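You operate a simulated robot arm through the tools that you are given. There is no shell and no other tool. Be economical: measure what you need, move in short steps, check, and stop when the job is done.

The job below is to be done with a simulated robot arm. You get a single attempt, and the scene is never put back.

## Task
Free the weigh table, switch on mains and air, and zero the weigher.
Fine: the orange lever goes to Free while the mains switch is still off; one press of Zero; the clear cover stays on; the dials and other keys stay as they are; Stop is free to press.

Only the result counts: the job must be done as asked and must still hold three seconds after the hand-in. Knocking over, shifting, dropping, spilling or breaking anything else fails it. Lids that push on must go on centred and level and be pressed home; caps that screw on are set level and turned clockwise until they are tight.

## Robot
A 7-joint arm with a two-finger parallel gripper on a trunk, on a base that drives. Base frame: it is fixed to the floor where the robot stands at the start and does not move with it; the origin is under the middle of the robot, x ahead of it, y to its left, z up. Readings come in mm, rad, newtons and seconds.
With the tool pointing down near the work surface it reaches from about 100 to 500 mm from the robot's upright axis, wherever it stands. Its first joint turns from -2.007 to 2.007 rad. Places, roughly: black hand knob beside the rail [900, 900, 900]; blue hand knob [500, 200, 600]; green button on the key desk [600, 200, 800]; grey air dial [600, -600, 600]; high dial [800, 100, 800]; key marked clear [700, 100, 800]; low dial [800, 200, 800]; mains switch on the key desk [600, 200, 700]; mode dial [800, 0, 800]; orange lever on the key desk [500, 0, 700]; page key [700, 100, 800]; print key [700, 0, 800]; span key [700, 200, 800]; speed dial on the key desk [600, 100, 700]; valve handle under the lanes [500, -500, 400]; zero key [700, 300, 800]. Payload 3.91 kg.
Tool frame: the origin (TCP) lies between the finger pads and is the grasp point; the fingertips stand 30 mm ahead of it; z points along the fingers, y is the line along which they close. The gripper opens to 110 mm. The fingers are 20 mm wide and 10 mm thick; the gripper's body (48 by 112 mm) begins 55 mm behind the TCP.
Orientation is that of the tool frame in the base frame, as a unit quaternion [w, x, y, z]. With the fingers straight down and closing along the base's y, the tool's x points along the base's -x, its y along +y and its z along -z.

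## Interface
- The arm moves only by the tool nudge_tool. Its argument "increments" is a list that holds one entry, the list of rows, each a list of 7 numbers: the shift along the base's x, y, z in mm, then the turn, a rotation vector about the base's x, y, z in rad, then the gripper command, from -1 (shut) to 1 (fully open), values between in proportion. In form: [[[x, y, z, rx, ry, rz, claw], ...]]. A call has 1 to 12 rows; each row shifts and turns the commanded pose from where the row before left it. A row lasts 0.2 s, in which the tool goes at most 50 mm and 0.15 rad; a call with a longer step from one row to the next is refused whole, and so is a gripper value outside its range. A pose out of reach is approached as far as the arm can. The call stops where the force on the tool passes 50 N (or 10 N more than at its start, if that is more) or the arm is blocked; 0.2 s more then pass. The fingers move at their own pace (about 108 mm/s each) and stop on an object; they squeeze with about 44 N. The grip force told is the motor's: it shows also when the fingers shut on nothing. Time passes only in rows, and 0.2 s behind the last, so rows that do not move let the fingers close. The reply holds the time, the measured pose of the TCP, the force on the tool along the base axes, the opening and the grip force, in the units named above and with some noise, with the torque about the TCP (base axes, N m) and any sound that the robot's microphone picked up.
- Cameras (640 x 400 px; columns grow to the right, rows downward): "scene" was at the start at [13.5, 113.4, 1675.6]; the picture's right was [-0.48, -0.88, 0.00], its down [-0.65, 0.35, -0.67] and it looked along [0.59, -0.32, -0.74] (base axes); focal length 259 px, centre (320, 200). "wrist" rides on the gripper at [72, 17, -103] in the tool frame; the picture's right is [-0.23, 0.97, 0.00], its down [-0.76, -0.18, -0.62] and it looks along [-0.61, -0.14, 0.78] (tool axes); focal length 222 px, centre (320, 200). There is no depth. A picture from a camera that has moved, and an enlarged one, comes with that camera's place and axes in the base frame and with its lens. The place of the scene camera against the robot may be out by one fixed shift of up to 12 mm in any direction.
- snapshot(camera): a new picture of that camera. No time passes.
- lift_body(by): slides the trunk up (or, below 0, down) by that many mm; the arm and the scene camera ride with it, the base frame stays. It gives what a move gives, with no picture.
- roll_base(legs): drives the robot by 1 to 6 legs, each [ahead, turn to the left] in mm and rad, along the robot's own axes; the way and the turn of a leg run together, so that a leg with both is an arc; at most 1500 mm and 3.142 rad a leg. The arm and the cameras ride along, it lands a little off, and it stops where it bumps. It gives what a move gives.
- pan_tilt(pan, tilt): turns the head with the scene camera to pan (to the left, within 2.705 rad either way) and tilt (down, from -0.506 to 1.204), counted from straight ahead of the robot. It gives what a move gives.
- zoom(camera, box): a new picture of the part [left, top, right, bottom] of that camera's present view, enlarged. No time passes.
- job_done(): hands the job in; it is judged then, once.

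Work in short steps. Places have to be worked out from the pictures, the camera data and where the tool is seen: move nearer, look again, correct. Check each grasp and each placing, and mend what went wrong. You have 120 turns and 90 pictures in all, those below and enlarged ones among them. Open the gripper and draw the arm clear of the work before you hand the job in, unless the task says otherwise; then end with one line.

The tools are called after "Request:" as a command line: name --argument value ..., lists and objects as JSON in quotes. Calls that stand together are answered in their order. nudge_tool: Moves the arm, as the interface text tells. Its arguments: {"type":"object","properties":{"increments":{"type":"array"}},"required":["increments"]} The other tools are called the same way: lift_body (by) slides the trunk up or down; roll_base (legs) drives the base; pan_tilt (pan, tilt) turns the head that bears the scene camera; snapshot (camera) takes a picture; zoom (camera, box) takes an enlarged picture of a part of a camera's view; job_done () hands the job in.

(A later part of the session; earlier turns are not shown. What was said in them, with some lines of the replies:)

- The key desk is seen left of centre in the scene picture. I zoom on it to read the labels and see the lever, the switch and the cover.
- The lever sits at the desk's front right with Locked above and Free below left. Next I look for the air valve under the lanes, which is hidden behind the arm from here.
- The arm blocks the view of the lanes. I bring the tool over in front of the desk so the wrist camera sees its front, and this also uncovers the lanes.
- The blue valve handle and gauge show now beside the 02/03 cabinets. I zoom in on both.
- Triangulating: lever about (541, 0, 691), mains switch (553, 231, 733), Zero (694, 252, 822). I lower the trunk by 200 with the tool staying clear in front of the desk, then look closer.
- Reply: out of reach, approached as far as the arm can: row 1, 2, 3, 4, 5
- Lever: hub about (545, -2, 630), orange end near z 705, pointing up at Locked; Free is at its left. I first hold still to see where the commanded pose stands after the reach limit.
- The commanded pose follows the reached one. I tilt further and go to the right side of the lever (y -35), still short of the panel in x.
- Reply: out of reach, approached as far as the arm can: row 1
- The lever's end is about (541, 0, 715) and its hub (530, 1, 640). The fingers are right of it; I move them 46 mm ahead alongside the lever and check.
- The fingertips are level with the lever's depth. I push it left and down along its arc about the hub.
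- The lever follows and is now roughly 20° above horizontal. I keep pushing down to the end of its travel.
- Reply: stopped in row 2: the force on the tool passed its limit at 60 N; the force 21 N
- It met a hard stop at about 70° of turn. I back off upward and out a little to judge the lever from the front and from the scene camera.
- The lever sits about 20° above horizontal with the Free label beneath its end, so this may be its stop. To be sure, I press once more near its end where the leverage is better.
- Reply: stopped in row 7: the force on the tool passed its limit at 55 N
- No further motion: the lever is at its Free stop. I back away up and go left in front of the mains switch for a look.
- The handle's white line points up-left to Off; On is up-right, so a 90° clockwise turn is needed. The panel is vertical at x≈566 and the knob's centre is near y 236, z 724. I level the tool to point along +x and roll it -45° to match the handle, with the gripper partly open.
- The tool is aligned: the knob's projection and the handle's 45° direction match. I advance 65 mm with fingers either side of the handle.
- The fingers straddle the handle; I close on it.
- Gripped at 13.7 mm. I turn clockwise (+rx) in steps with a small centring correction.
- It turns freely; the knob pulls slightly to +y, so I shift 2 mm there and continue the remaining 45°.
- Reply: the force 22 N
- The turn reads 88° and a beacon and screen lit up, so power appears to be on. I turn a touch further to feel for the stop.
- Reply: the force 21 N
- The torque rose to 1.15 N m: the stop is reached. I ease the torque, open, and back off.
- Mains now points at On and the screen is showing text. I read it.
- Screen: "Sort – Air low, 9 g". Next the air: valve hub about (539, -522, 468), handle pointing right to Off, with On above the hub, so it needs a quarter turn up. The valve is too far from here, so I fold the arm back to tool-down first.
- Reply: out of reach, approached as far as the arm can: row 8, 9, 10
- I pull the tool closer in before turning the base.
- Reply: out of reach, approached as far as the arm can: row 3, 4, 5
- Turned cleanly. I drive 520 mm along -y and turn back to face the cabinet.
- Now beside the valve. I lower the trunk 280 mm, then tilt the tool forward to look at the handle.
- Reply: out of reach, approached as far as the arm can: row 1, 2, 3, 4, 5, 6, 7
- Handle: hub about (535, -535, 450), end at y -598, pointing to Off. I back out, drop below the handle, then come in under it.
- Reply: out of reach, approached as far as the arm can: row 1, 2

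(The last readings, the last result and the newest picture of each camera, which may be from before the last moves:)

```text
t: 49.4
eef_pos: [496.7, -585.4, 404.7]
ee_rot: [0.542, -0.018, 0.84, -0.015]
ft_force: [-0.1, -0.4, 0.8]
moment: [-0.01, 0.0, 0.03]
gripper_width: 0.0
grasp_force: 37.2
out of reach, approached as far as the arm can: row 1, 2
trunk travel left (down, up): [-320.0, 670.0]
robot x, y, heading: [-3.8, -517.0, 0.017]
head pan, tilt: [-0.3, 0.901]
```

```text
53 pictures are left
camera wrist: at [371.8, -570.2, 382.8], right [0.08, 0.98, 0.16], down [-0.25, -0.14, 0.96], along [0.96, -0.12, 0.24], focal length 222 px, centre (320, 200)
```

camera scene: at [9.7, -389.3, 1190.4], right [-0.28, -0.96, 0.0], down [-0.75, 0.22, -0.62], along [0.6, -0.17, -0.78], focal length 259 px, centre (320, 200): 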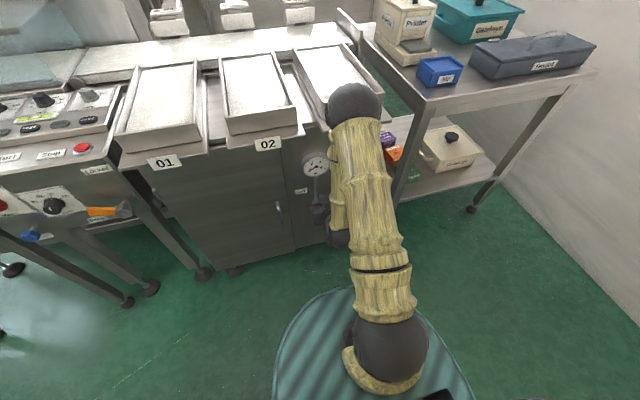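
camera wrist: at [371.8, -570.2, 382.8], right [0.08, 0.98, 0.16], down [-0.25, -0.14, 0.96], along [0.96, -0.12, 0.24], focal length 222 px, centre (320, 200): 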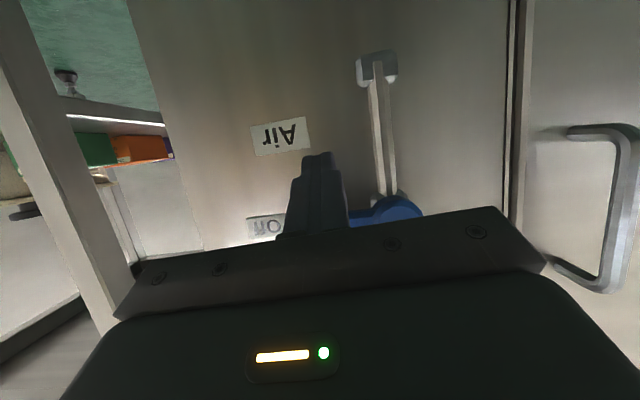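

The tip is now below the handle. I move in 24 mm and lift along the handle's arc.

Request:
nudge_tool --increments '[[[12, 1, 0, 0, 0, 0, -1], [12, 2, 0, 0, 0, 0, -1], [0, 0, 15, 0, 0, 0, -1], [0, -1, 14, 0, 0, 0, -1], [0, -2, 13, 0, 0, 0, -1], [0, 0, 13, 0, 0, 0, -1], [0, 4, 13, 0, 0, 0, -1], [0, 6, 11, 0, 0, 0, -1]]]'

Request:
snapshot --camera "wrist"

```text
t: 51.2
eef_pos: [519.6, -573.8, 487.7]
ee_rot: [0.542, -0.017, 0.84, -0.016]
ft_force: [-0.5, -1.2, 0.7]
moment: [-0.02, -0.04, -0.01]
gripper_width: 0.1
grasp_force: 37.6
trunk travel left (down, up): [-320.0, 670.0]
robot x, y, heading: [-4.6, -515.4, 0.021]
head pan, tilt: [-0.3, 0.901]
```

```text
52 pictures are left
camera wrist: at [395.6, -559.6, 464.2], right [0.08, 0.98, 0.16], down [-0.25, -0.14, 0.96], along [0.96, -0.12, 0.24], focal length 222 px, centre (320, 200)
```

wrist: 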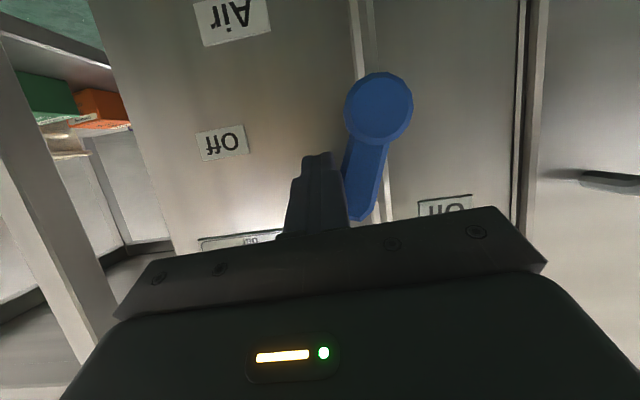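

The handle is about 75° turned. I keep pushing left toward On until the stop.

Request:
nudge_tool --increments '[[[0, 6, 4, 0, 0, 0, -1], [0, 7, 3, 0, 0, 0, -1], [0, 6, 2, 0, 0, 0, -1], [0, 6, 1, 0, 0, 0, -1], [0, 6, 0, 0, 0, 0, -1], [0, 6, 0, 0, 0, 0, -1], [0, 6, 0, 0, 0, 0, -1]]]'

Request:
snapshot --camera "wrist"

Request:
snapshot --camera "scene"

```text
t: 52.3
eef_pos: [517.9, -557.4, 494.6]
ee_rot: [0.538, -0.01, 0.842, -0.028]
ft_force: [2.7, -8.9, -7.4]
moment: [-0.06, 0.15, -0.18]
gripper_width: 0.0
grasp_force: 37.8
trunk travel left (down, up): [-320.0, 670.0]
robot x, y, heading: [-4.3, -521.6, 0.013]
head pan, tilt: [-0.3, 0.901]
stopped in row 5: the force on the tool passed its limit at 55 N (the readings are from after the stop); the commanded pose is now the measured one
```

```text
51 pictures are left
camera wrist: at [393.6, -539.9, 472.9], right [0.11, 0.98, 0.15], down [-0.25, -0.12, 0.96], along [0.96, -0.14, 0.23], focal length 222 px, centre (320, 200)
```

wrist: 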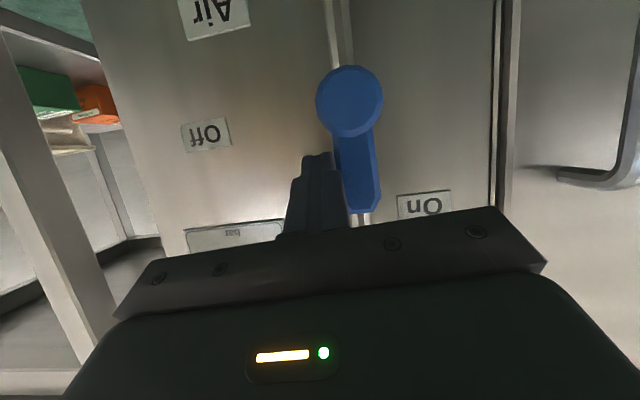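

```text
50 pictures are left
camera scene: at [11.6, -390.1, 1190.5], right [-0.28, -0.96, 0.0], down [-0.75, 0.22, -0.62], along [0.6, -0.17, -0.78], focal length 259 px, centre (320, 200)
```

scene: 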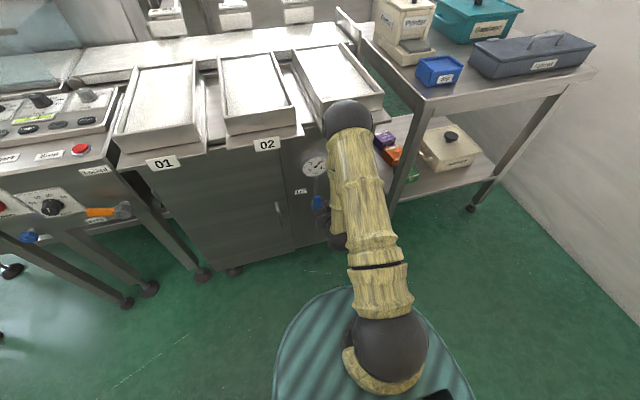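

The handle hit its stop pointing straight up along the pipe. I check the gauge.

Request:
zoom --camera "scene" --box '[280, 140, 360, 220]'

```text
5.00 times, centred on (320, 180) of scene
camera zoom: at [11.6, -390.1, 1190.5], right [-0.28, -0.96, 0.0], down [-0.75, 0.22, -0.62], along [0.6, -0.17, -0.78], focal length 1296 px, centre (320, 300)
```

zoom: 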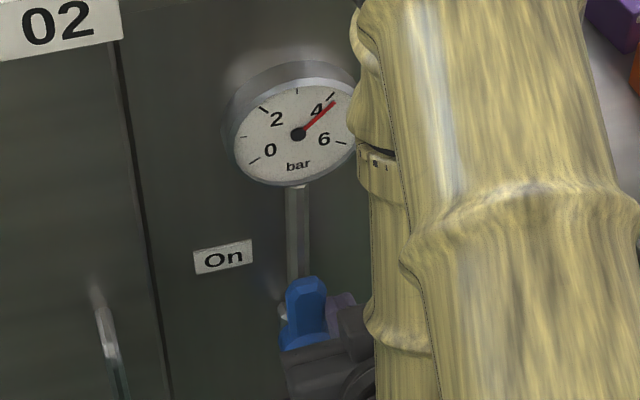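

Gauge reads over 4 bar: air is on. I slide away from the handle, back out and fold the arm before driving back to the desk.

Request:
nudge_tool --increments '[[[0, -15, 0, 0, 0, 0, -1], [-15, -5, 0, 0, 0, 0, -1], [-10, 0, 20, 0, 0.05, 0, -1], [0, 0, 30, 0, 0.14, 0, -1], [0, 0, 20, 0, 0.14, 0, -1], [0, 5, 0, 0, 0.14, 0, -1], [-10, 5, 0, 0, 0.14, 0, -1], [-10, 5, 0, 0, 0.14, 0, -1], [-10, 5, 0, 0, 0.14, 0, -1], [-10, 5, 0, 0, 0.14, 0, -1], [-10, 5, 0, 0, 0.1, 0, -1], [-20, 5, 0, 0, 0, 0, -1]]]'

Request:
zoom --camera "scene" --box '[260, 120, 380, 230]'

```text
t: 54.9
eef_pos: [422.9, -539.1, 567.0]
ee_rot: [0.004, -0.023, 1.0, -0.015]
ft_force: [0.0, -0.3, -0.6]
moment: [0.0, -0.02, 0.0]
gripper_width: 0.0
grasp_force: 38.1
trunk travel left (down, up): [-320.0, 670.0]
robot x, y, heading: [-3.7, -517.8, 0.017]
head pan, tilt: [-0.3, 0.901]
```

```text
3.64 times, centred on (320, 175) of scene
camera zoom: at [10.8, -389.5, 1190.3], right [-0.28, -0.96, 0.0], down [-0.75, 0.22, -0.62], along [0.6, -0.17, -0.78], focal length 942 px, centre (320, 291)
```

zoom: 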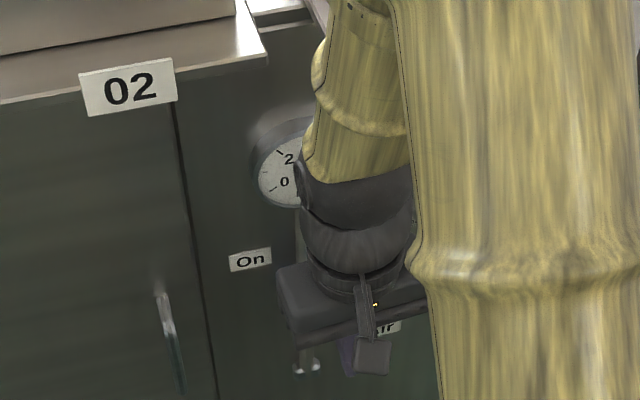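

I pull the tool to x≈340 then raise the trunk by 380 mm, keeping clear of the lane lip.

Request:
nudge_tool --increments '[[[-30, 5, 0, 0, 0, 0, -1], [-30, 5, 0, 0, 0, 0, -1], [-22, 5, 0, 0, 0, 0, -1]]]'

Request:
lift_body --by 380

Request:
zoom --camera "wrist" --box '[220, 80, 420, 240]'

```text
t: 55.7
eef_pos: [339.2, -524.2, 566.2]
ee_rot: [0.005, -0.024, 1.0, -0.016]
ft_force: [0.3, 0.4, -0.6]
moment: [-0.02, 0.0, 0.03]
gripper_width: 0.0
grasp_force: 37.9
trunk travel left (down, up): [-320.0, 670.0]
robot x, y, heading: [-5.0, -520.1, 0.017]
head pan, tilt: [-0.3, 0.901]
```

```text
t: 59.4
eef_pos: [338.3, -523.6, 947.1]
ee_rot: [0.005, -0.023, 1.0, -0.016]
ft_force: [-0.3, -0.1, 0.9]
moment: [-0.01, 0.02, 0.01]
gripper_width: 0.0
grasp_force: 37.7
trunk travel left (down, up): [-700.0, 290.0]
robot x, y, heading: [-6.5, -517.1, 0.015]
head pan, tilt: [-0.3, 0.901]
```

```text
2.50 times, centred on (320, 160) of wrist
camera zoom: at [265.6, -507.4, 1048.9], right [0.18, 0.98, -0.03], down [0.76, -0.12, 0.64], along [0.62, -0.14, -0.77], focal length 555 px, centre (320, 300)
```

zoom: 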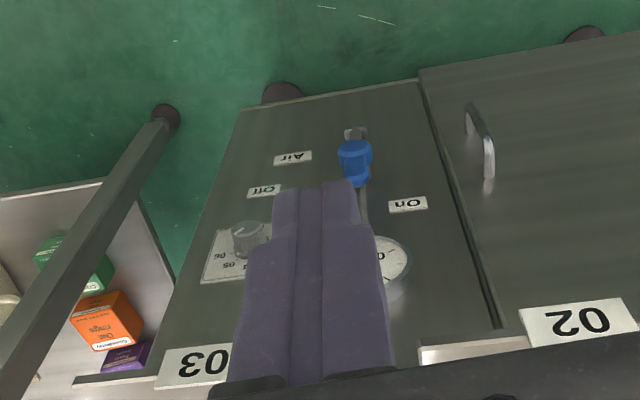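

The valve points up at On. Now I drive back: turn left, 745 mm along +y, turn to face the desk.

Request:
roll_base --legs '[[0, 1.556], [745, 0], [0, -1.571]]'

Request:
pan_tilt --pan 0.25 --tilt 0.75

Request:
snapshot --camera "scene"

Request:
snapshot --camera "wrist"

```text
t: 75.0
eef_pos: [369.7, 163.6, 947.6]
ee_rot: [0.003, 0.035, 0.999, -0.016]
ft_force: [-0.6, -0.5, 0.4]
moment: [0.02, 0.0, 0.02]
gripper_width: 0.0
grasp_force: 37.7
trunk travel left (down, up): [-700.0, 290.0]
robot x, y, heading: [29.4, 206.8, -0.1]
head pan, tilt: [-0.3, 0.901]
```

```text
t: 76.0
eef_pos: [369.5, 162.6, 946.1]
ee_rot: [0.004, 0.034, 0.999, -0.016]
ft_force: [-0.3, 0.3, 0.1]
moment: [-0.01, 0.01, -0.01]
gripper_width: 0.0
grasp_force: 37.7
trunk travel left (down, up): [-700.0, 290.0]
robot x, y, heading: [31.8, 209.0, -0.101]
head pan, tilt: [0.25, 0.75]
```

```text
46 pictures are left
camera scene: at [71.7, 377.7, 1582.2], right [0.15, -0.99, 0.0], down [-0.67, -0.1, -0.73], along [0.72, 0.11, -0.68], focal length 259 px, centre (320, 200)
```

scene: 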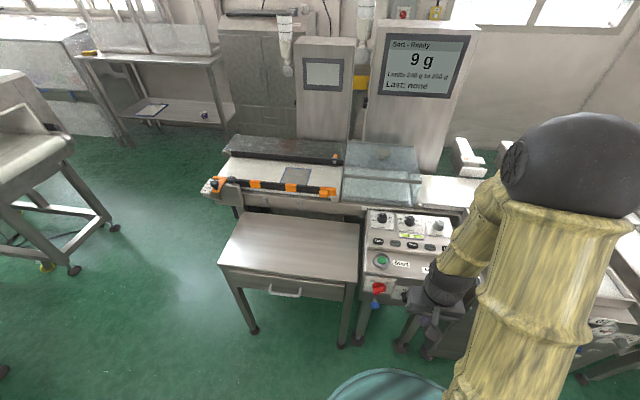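

```text
45 pictures are left
camera wrist: at [298.5, 189.0, 1048.9], right [0.29, 0.96, -0.03], down [0.74, -0.21, 0.64], along [0.6, -0.21, -0.77], focal length 222 px, centre (320, 200)
```

wrist: 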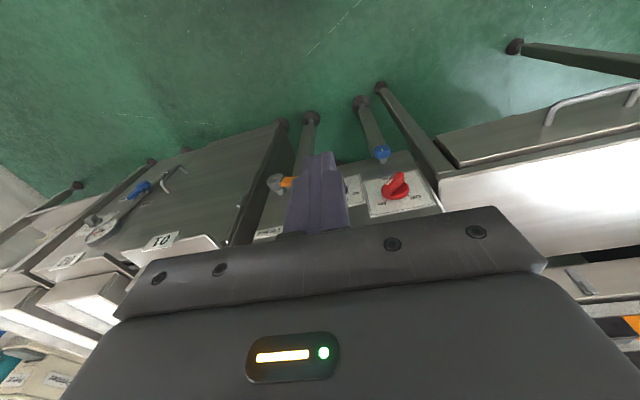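

The screen reads "Sort – Ready, 9 g". I check the screen and cover in detail before zeroing.

Request:
zoom --camera "scene" --box '[190, 20, 490, 200]'

Request:
zoom --camera "scene" --box '[330, 130, 470, 310]'

```text
2.13 times, centred on (340, 110) of scene
camera zoom: at [71.7, 377.7, 1582.2], right [0.15, -0.99, 0.0], down [-0.67, -0.1, -0.73], along [0.72, 0.11, -0.68], focal length 553 px, centre (277, 392)
```

zoom: 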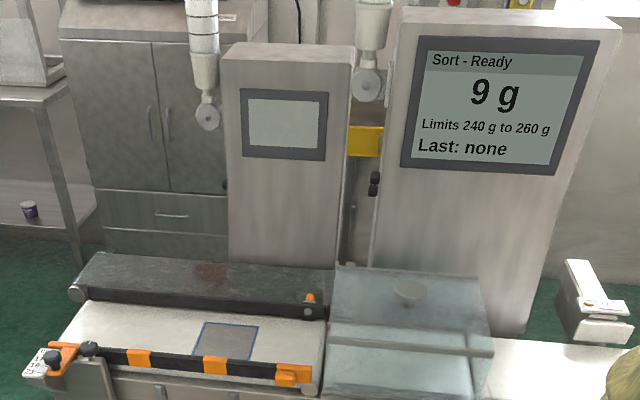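

```text
2.22 times, centred on (400, 220) of scene
camera zoom: at [71.7, 377.7, 1582.2], right [0.15, -0.99, 0.0], down [-0.67, -0.1, -0.73], along [0.72, 0.11, -0.68], focal length 576 px, centre (142, 156)
```

zoom: 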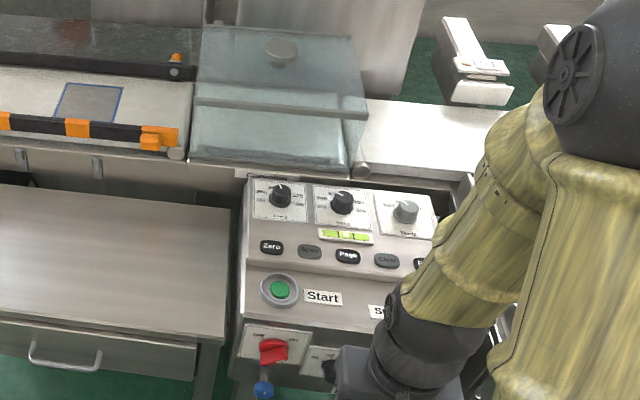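

Nothing is under the cover. I straighten the heading and drive 110 mm nearer; the desk legs stand at x≥600 so the base stays clear.

Request:
roll_base --legs '[[0, 0.1], [110, 0]]'

Request:
snapshot --camera "scene"

```text
t: 77.9
eef_pos: [485.8, 198.4, 946.7]
ee_rot: [0.005, -0.015, 1.0, -0.016]
ft_force: [0.3, -0.3, -0.3]
moment: [0.02, 0.02, 0.02]
gripper_width: 0.1
grasp_force: 37.9
trunk travel left (down, up): [-700.0, 290.0]
robot x, y, heading: [141.7, 210.6, -0.002]
head pan, tilt: [0.25, 0.75]
```

```text
42 pictures are left
camera scene: at [167.0, 380.5, 1582.2], right [0.25, -0.97, 0.0], down [-0.66, -0.17, -0.73], along [0.71, 0.18, -0.68], focal length 259 px, centre (320, 200)
```

scene: 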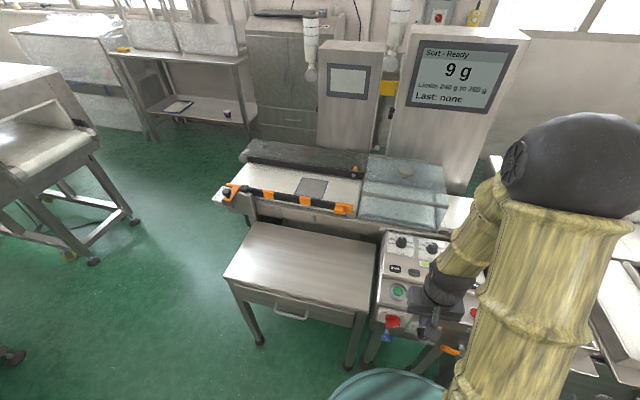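

Zero lies 552 mm ahead of the robot's axis, so I move over the desk at z≈930 with a slight forward tilt and look.

Request:
nudge_tool --increments '[[[25, 8, 0, 0, -0.1, 0, -1], [25, 8, 0, 0, -0.1, 0, -1], [25, 8, 0, 0, -0.1, 0, -1], [25, 8, 0, 0, -0.1, 0, -1], [25, 8, 0, 0, -0.1, 0, -1]]]'

Request:
snapshot --camera "wrist"

Request:
snapshot --camera "scene"

```text
t: 79.1
eef_pos: [608.9, 238.7, 946.6]
ee_rot: [0.252, -0.01, 0.967, -0.02]
ft_force: [-0.7, -0.7, 1.3]
moment: [0.03, 0.0, 0.02]
gripper_width: 0.1
grasp_force: 37.8
trunk travel left (down, up): [-700.0, 290.0]
robot x, y, heading: [139.9, 208.2, -0.002]
head pan, tilt: [0.25, 0.75]
```

```text
41 pictures are left
camera wrist: at [495.8, 256.8, 1000.8], right [0.19, 0.98, 0.07], down [0.36, -0.13, 0.92], along [0.91, -0.15, -0.38], focal length 222 px, centre (320, 200)
```

wrist: 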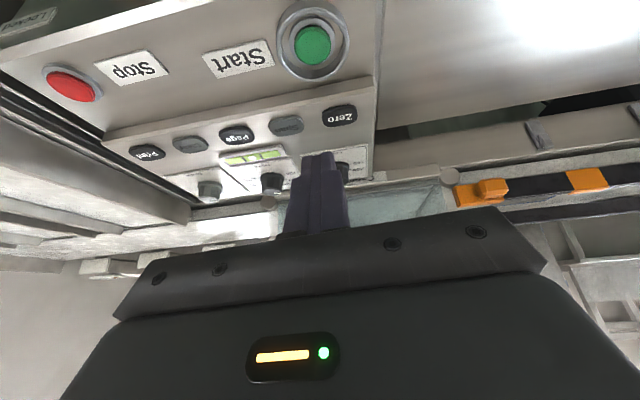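

```text
40 pictures are left
camera scene: at [166.0, 380.9, 1582.2], right [0.25, -0.97, 0.0], down [-0.66, -0.17, -0.73], along [0.71, 0.18, -0.68], focal length 259 px, centre (320, 200)
```

scene: 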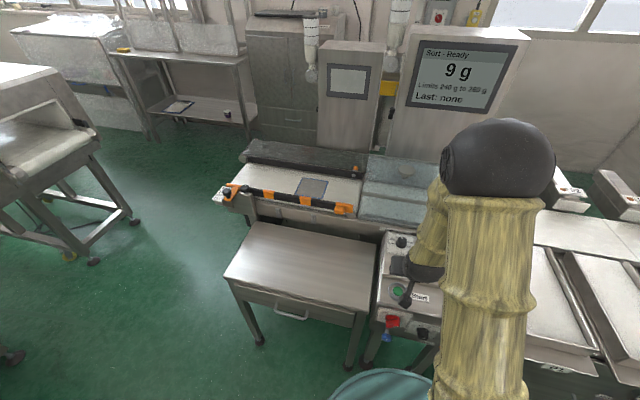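

Zero measures (692, 253, 822), matching the earlier estimate. I bring the closed tips to hover about 30 mm above it.

Request:
nudge_tool --increments '[[[34, 8, 0, 0, 0, 0, -1], [34, 7, 0, 0, 0, 0, -1], [0, 0, -22, 0, 0, 0, -1], [0, 0, -22, 0, 0, 0, -1], [0, 0, -16, 0, 0, 0, -1]]]'

Request:
snapshot --camera "wrist"

Request:
zoom --camera "scene" --box '[360, 210, 460, 310]'

```text
t: 80.3
eef_pos: [677.9, 254.0, 888.6]
ee_rot: [0.252, -0.011, 0.967, -0.019]
ft_force: [-0.7, -0.3, 0.3]
moment: [0.0, -0.01, 0.01]
gripper_width: 0.0
grasp_force: 37.7
trunk travel left (down, up): [-700.0, 290.0]
robot x, y, heading: [140.8, 206.8, -0.001]
head pan, tilt: [0.25, 0.75]
```

```text
39 pictures are left
camera wrist: at [564.5, 272.1, 942.0], right [0.19, 0.98, 0.07], down [0.36, -0.13, 0.92], along [0.91, -0.15, -0.38], focal length 222 px, centre (320, 200)
```

wrist: 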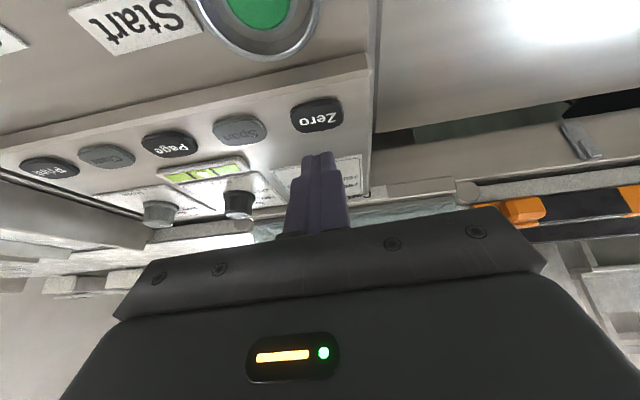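

```text
4.00 times, centred on (410, 260) of scene
camera zoom: at [165.8, 380.6, 1582.3], right [0.25, -0.97, 0.0], down [-0.66, -0.17, -0.73], along [0.71, 0.18, -0.68], focal length 1037 px, centre (-40, -40)
```

zoom: 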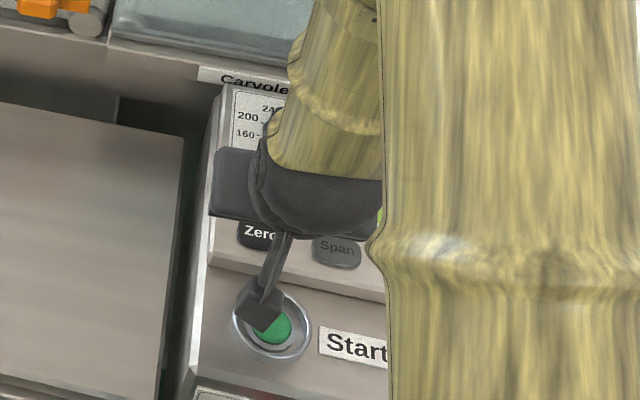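

Zero's centre is about (690, 253, 825), 32 mm under the lowest edge of the tips. I go down 28 mm with a 6 mm forward correction, stopping just short.

Request:
nudge_tool --increments '[[[3, 0, -12, 0, 0, 0, -1], [3, 0, -12, 0, 0, 0, -1]]]'

Request:
snapshot --camera "wrist"

```text
t: 80.9
eef_pos: [684.1, 253.1, 862.8]
ee_rot: [0.252, -0.011, 0.968, -0.019]
ft_force: [-0.4, -0.4, -0.7]
moment: [-0.01, 0.0, -0.01]
gripper_width: 0.0
grasp_force: 37.4
trunk travel left (down, up): [-700.0, 290.0]
robot x, y, heading: [138.9, 212.4, -0.003]
head pan, tilt: [0.25, 0.75]
```

```text
37 pictures are left
camera wrist: at [570.9, 272.1, 917.2], right [0.19, 0.98, 0.07], down [0.36, -0.13, 0.92], along [0.91, -0.15, -0.38], focal length 222 px, centre (320, 200)
```

wrist: 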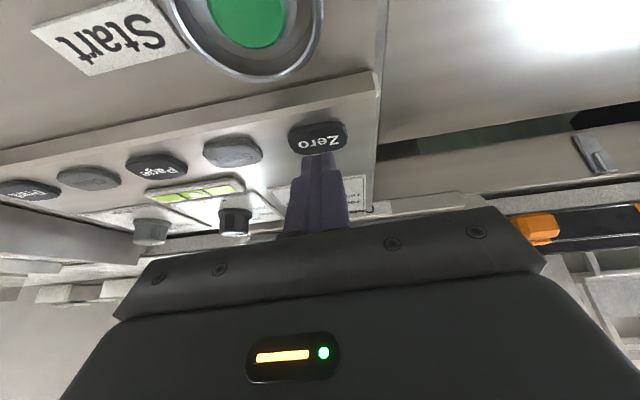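

The tips are right over Zero. I press in small steps along the key's normal.

Request:
nudge_tool --increments '[[[1, 0, -4, 0, 0, 0, -1], [1, 0, -3, 0, 0, 0, -1], [1, 0, -3, 0, 0, 0, -1]]]'

Request:
snapshot --camera "wrist"

```text
t: 81.7
eef_pos: [688.0, 253.2, 852.9]
ee_rot: [0.253, -0.01, 0.967, -0.02]
ft_force: [-0.6, 0.4, 2.5]
moment: [0.02, 0.0, -0.05]
gripper_width: 0.1
grasp_force: 38.0
trunk travel left (down, up): [-700.0, 290.0]
robot x, y, heading: [137.9, 213.7, -0.002]
head pan, tilt: [0.25, 0.75]
heard: click
```

```text
36 pictures are left
camera wrist: at [573.9, 270.7, 907.5], right [0.19, 0.98, 0.07], down [0.36, -0.13, 0.92], along [0.91, -0.15, -0.38], focal length 222 px, centre (320, 200)
```

wrist: 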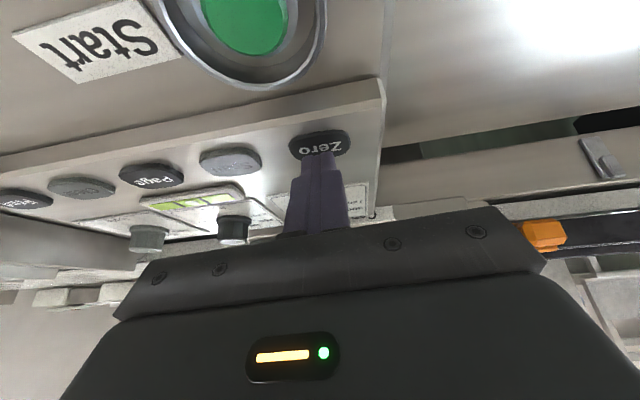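

A click was heard with contact force. I look at the display while holding.

Request:
zoom --camera "scene" --box '[380, 20, 540, 120]'

```text
4.00 times, centred on (460, 70) of scene
camera zoom: at [165.1, 380.6, 1582.3], right [0.25, -0.97, 0.0], down [-0.66, -0.17, -0.73], along [0.71, 0.18, -0.68], focal length 1037 px, centre (-240, 720)
```

zoom: 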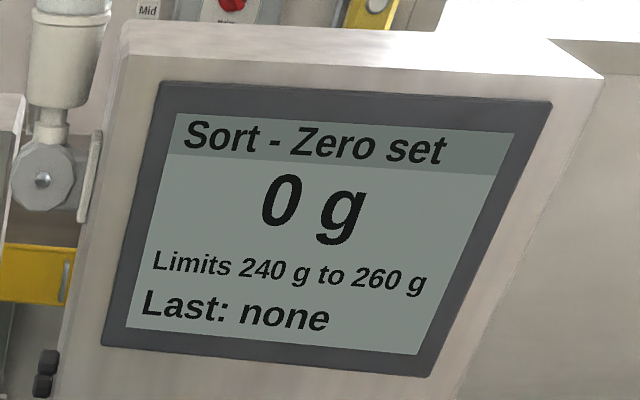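

"Zero set, 0 g". I lift off straight up and draw the arm back clear.

Request:
nudge_tool --increments '[[[-3, 0, 12, 0, 0, 0, -1], [-3, 0, 30, 0, 0, 0, -1], [0, 0, 40, 0, 0, 0, -1], [-30, -5, 10, 0, 0.1, 0, -1], [-40, -5, 0, 0, 0.1, 0, -1], [-40, -5, 0, 0, 0.1, 0, -1], [-40, -5, 0, 0, 0.1, 0, -1], [-40, -5, 0, 0, 0.1, 0, -1], [0, 0, 0, 0, 0, 0, 1], [0, 0, 0, 0, 0, 0, 1]]]'

Request:
roll_base --legs '[[-150, 0]]'

Request:
pan_tilt --pan 0.0 --tilt 0.7

Request:
snapshot --camera "scene"

Request:
snapshot --camera "wrist"

```text
t: 83.9
eef_pos: [490.9, 227.6, 945.3]
ee_rot: [0.004, -0.016, 1.0, -0.015]
ft_force: [0.3, -0.8, -0.6]
moment: [-0.04, 0.05, -0.03]
gripper_width: 110.0
grasp_force: 0.2
trunk travel left (down, up): [-700.0, 290.0]
robot x, y, heading: [141.8, 208.4, -0.003]
head pan, tilt: [0.25, 0.75]
```

```text
t: 85.4
eef_pos: [337.8, 226.1, 946.1]
ee_rot: [0.005, -0.015, 1.0, -0.015]
ft_force: [0.7, -1.3, 0.6]
moment: [0.0, -0.03, 0.0]
gripper_width: 109.8
grasp_force: 0.1
trunk travel left (down, up): [-700.0, 290.0]
robot x, y, heading: [-11.1, 207.2, -0.003]
head pan, tilt: [0.25, 0.75]
```

```text
t: 86.2
eef_pos: [338.6, 227.8, 944.5]
ee_rot: [0.005, -0.015, 1.0, -0.016]
ft_force: [-0.1, -0.1, -0.3]
moment: [-0.03, 0.03, 0.02]
gripper_width: 110.1
grasp_force: 0.1
trunk travel left (down, up): [-700.0, 290.0]
robot x, y, heading: [-14.7, 208.6, -0.0]
head pan, tilt: [0.0, 0.7]
```

```text
34 pictures are left
camera scene: at [17.8, 360.4, 1586.5], right [0.0, -1.0, 0.0], down [-0.64, 0.0, -0.76], along [0.76, 0.0, -0.64], focal length 259 px, centre (320, 200)
```

scene: 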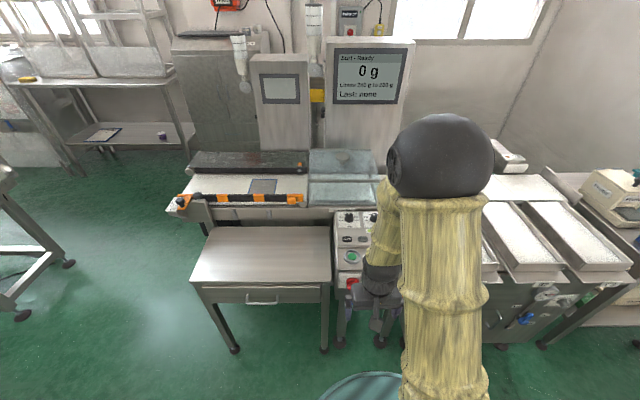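

```text
33 pictures are left
camera wrist: at [265.6, 245.5, 1047.4], right [0.2, 0.98, -0.03], down [0.76, -0.14, 0.64], along [0.62, -0.15, -0.77], focal length 222 px, centre (320, 200)
```

wrist: 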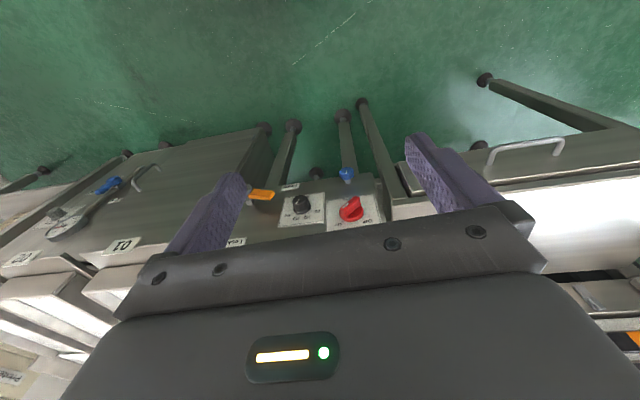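

The screen shows Ready, 0 g. I check the valve, gauge, switch and lever a last time.

Request:
zoom --camera "scene" --box '[490, 260, 570, 340]'

Request:
zoom --camera "wrist" --box '[20, 150, 400, 260]'

Request:
zoom --camera "scene" --box '[320, 30, 430, 110]'

```text
5.00 times, centred on (530, 300) of scene
camera zoom: at [17.8, 360.4, 1586.5], right [0.0, -1.0, 0.0], down [-0.64, 0.0, -0.76], along [0.76, 0.0, -0.64], focal length 1296 px, centre (-730, -300)
```

zoom: 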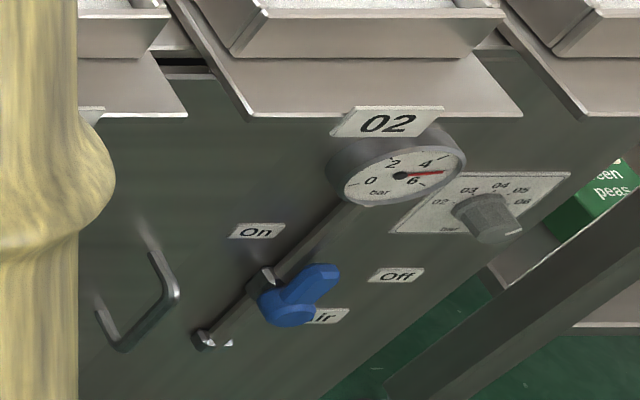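

```text
1.68 times, centred on (210, 205) of wrist
camera zoom: at [265.6, 245.5, 1047.4], right [0.2, 0.98, -0.03], down [0.76, -0.14, 0.64], along [0.62, -0.15, -0.77], focal length 374 px, centre (505, 192)
```

zoom: 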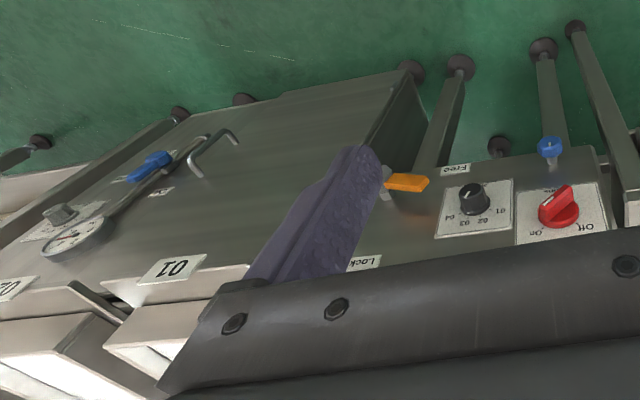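

```text
5.00 times, centred on (375, 70) of scene
camera zoom: at [17.8, 360.4, 1586.5], right [0.0, -1.0, 0.0], down [-0.64, 0.0, -0.76], along [0.76, 0.0, -0.64], focal length 1296 px, centre (45, 850)
```

zoom: 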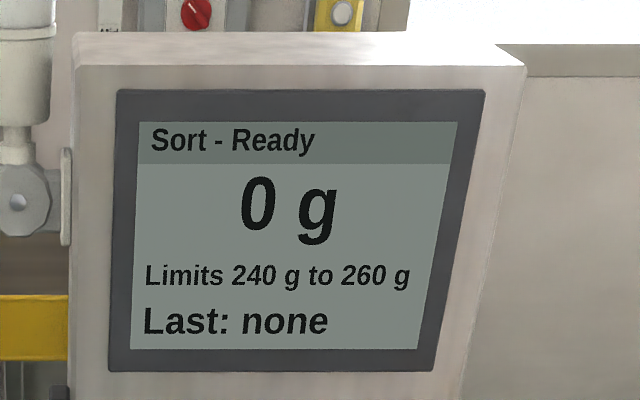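

All is set: lever at Free, mains On, air at about 5 bar, weigher Ready at 0 g, arm clear and open. I hand the job in.

Request:
job_done

```text
The job is handed in.
```

The weigh table is free, mains and air are on, and one press of Zero set the weigher to 0 g; the screen shows "Ready".
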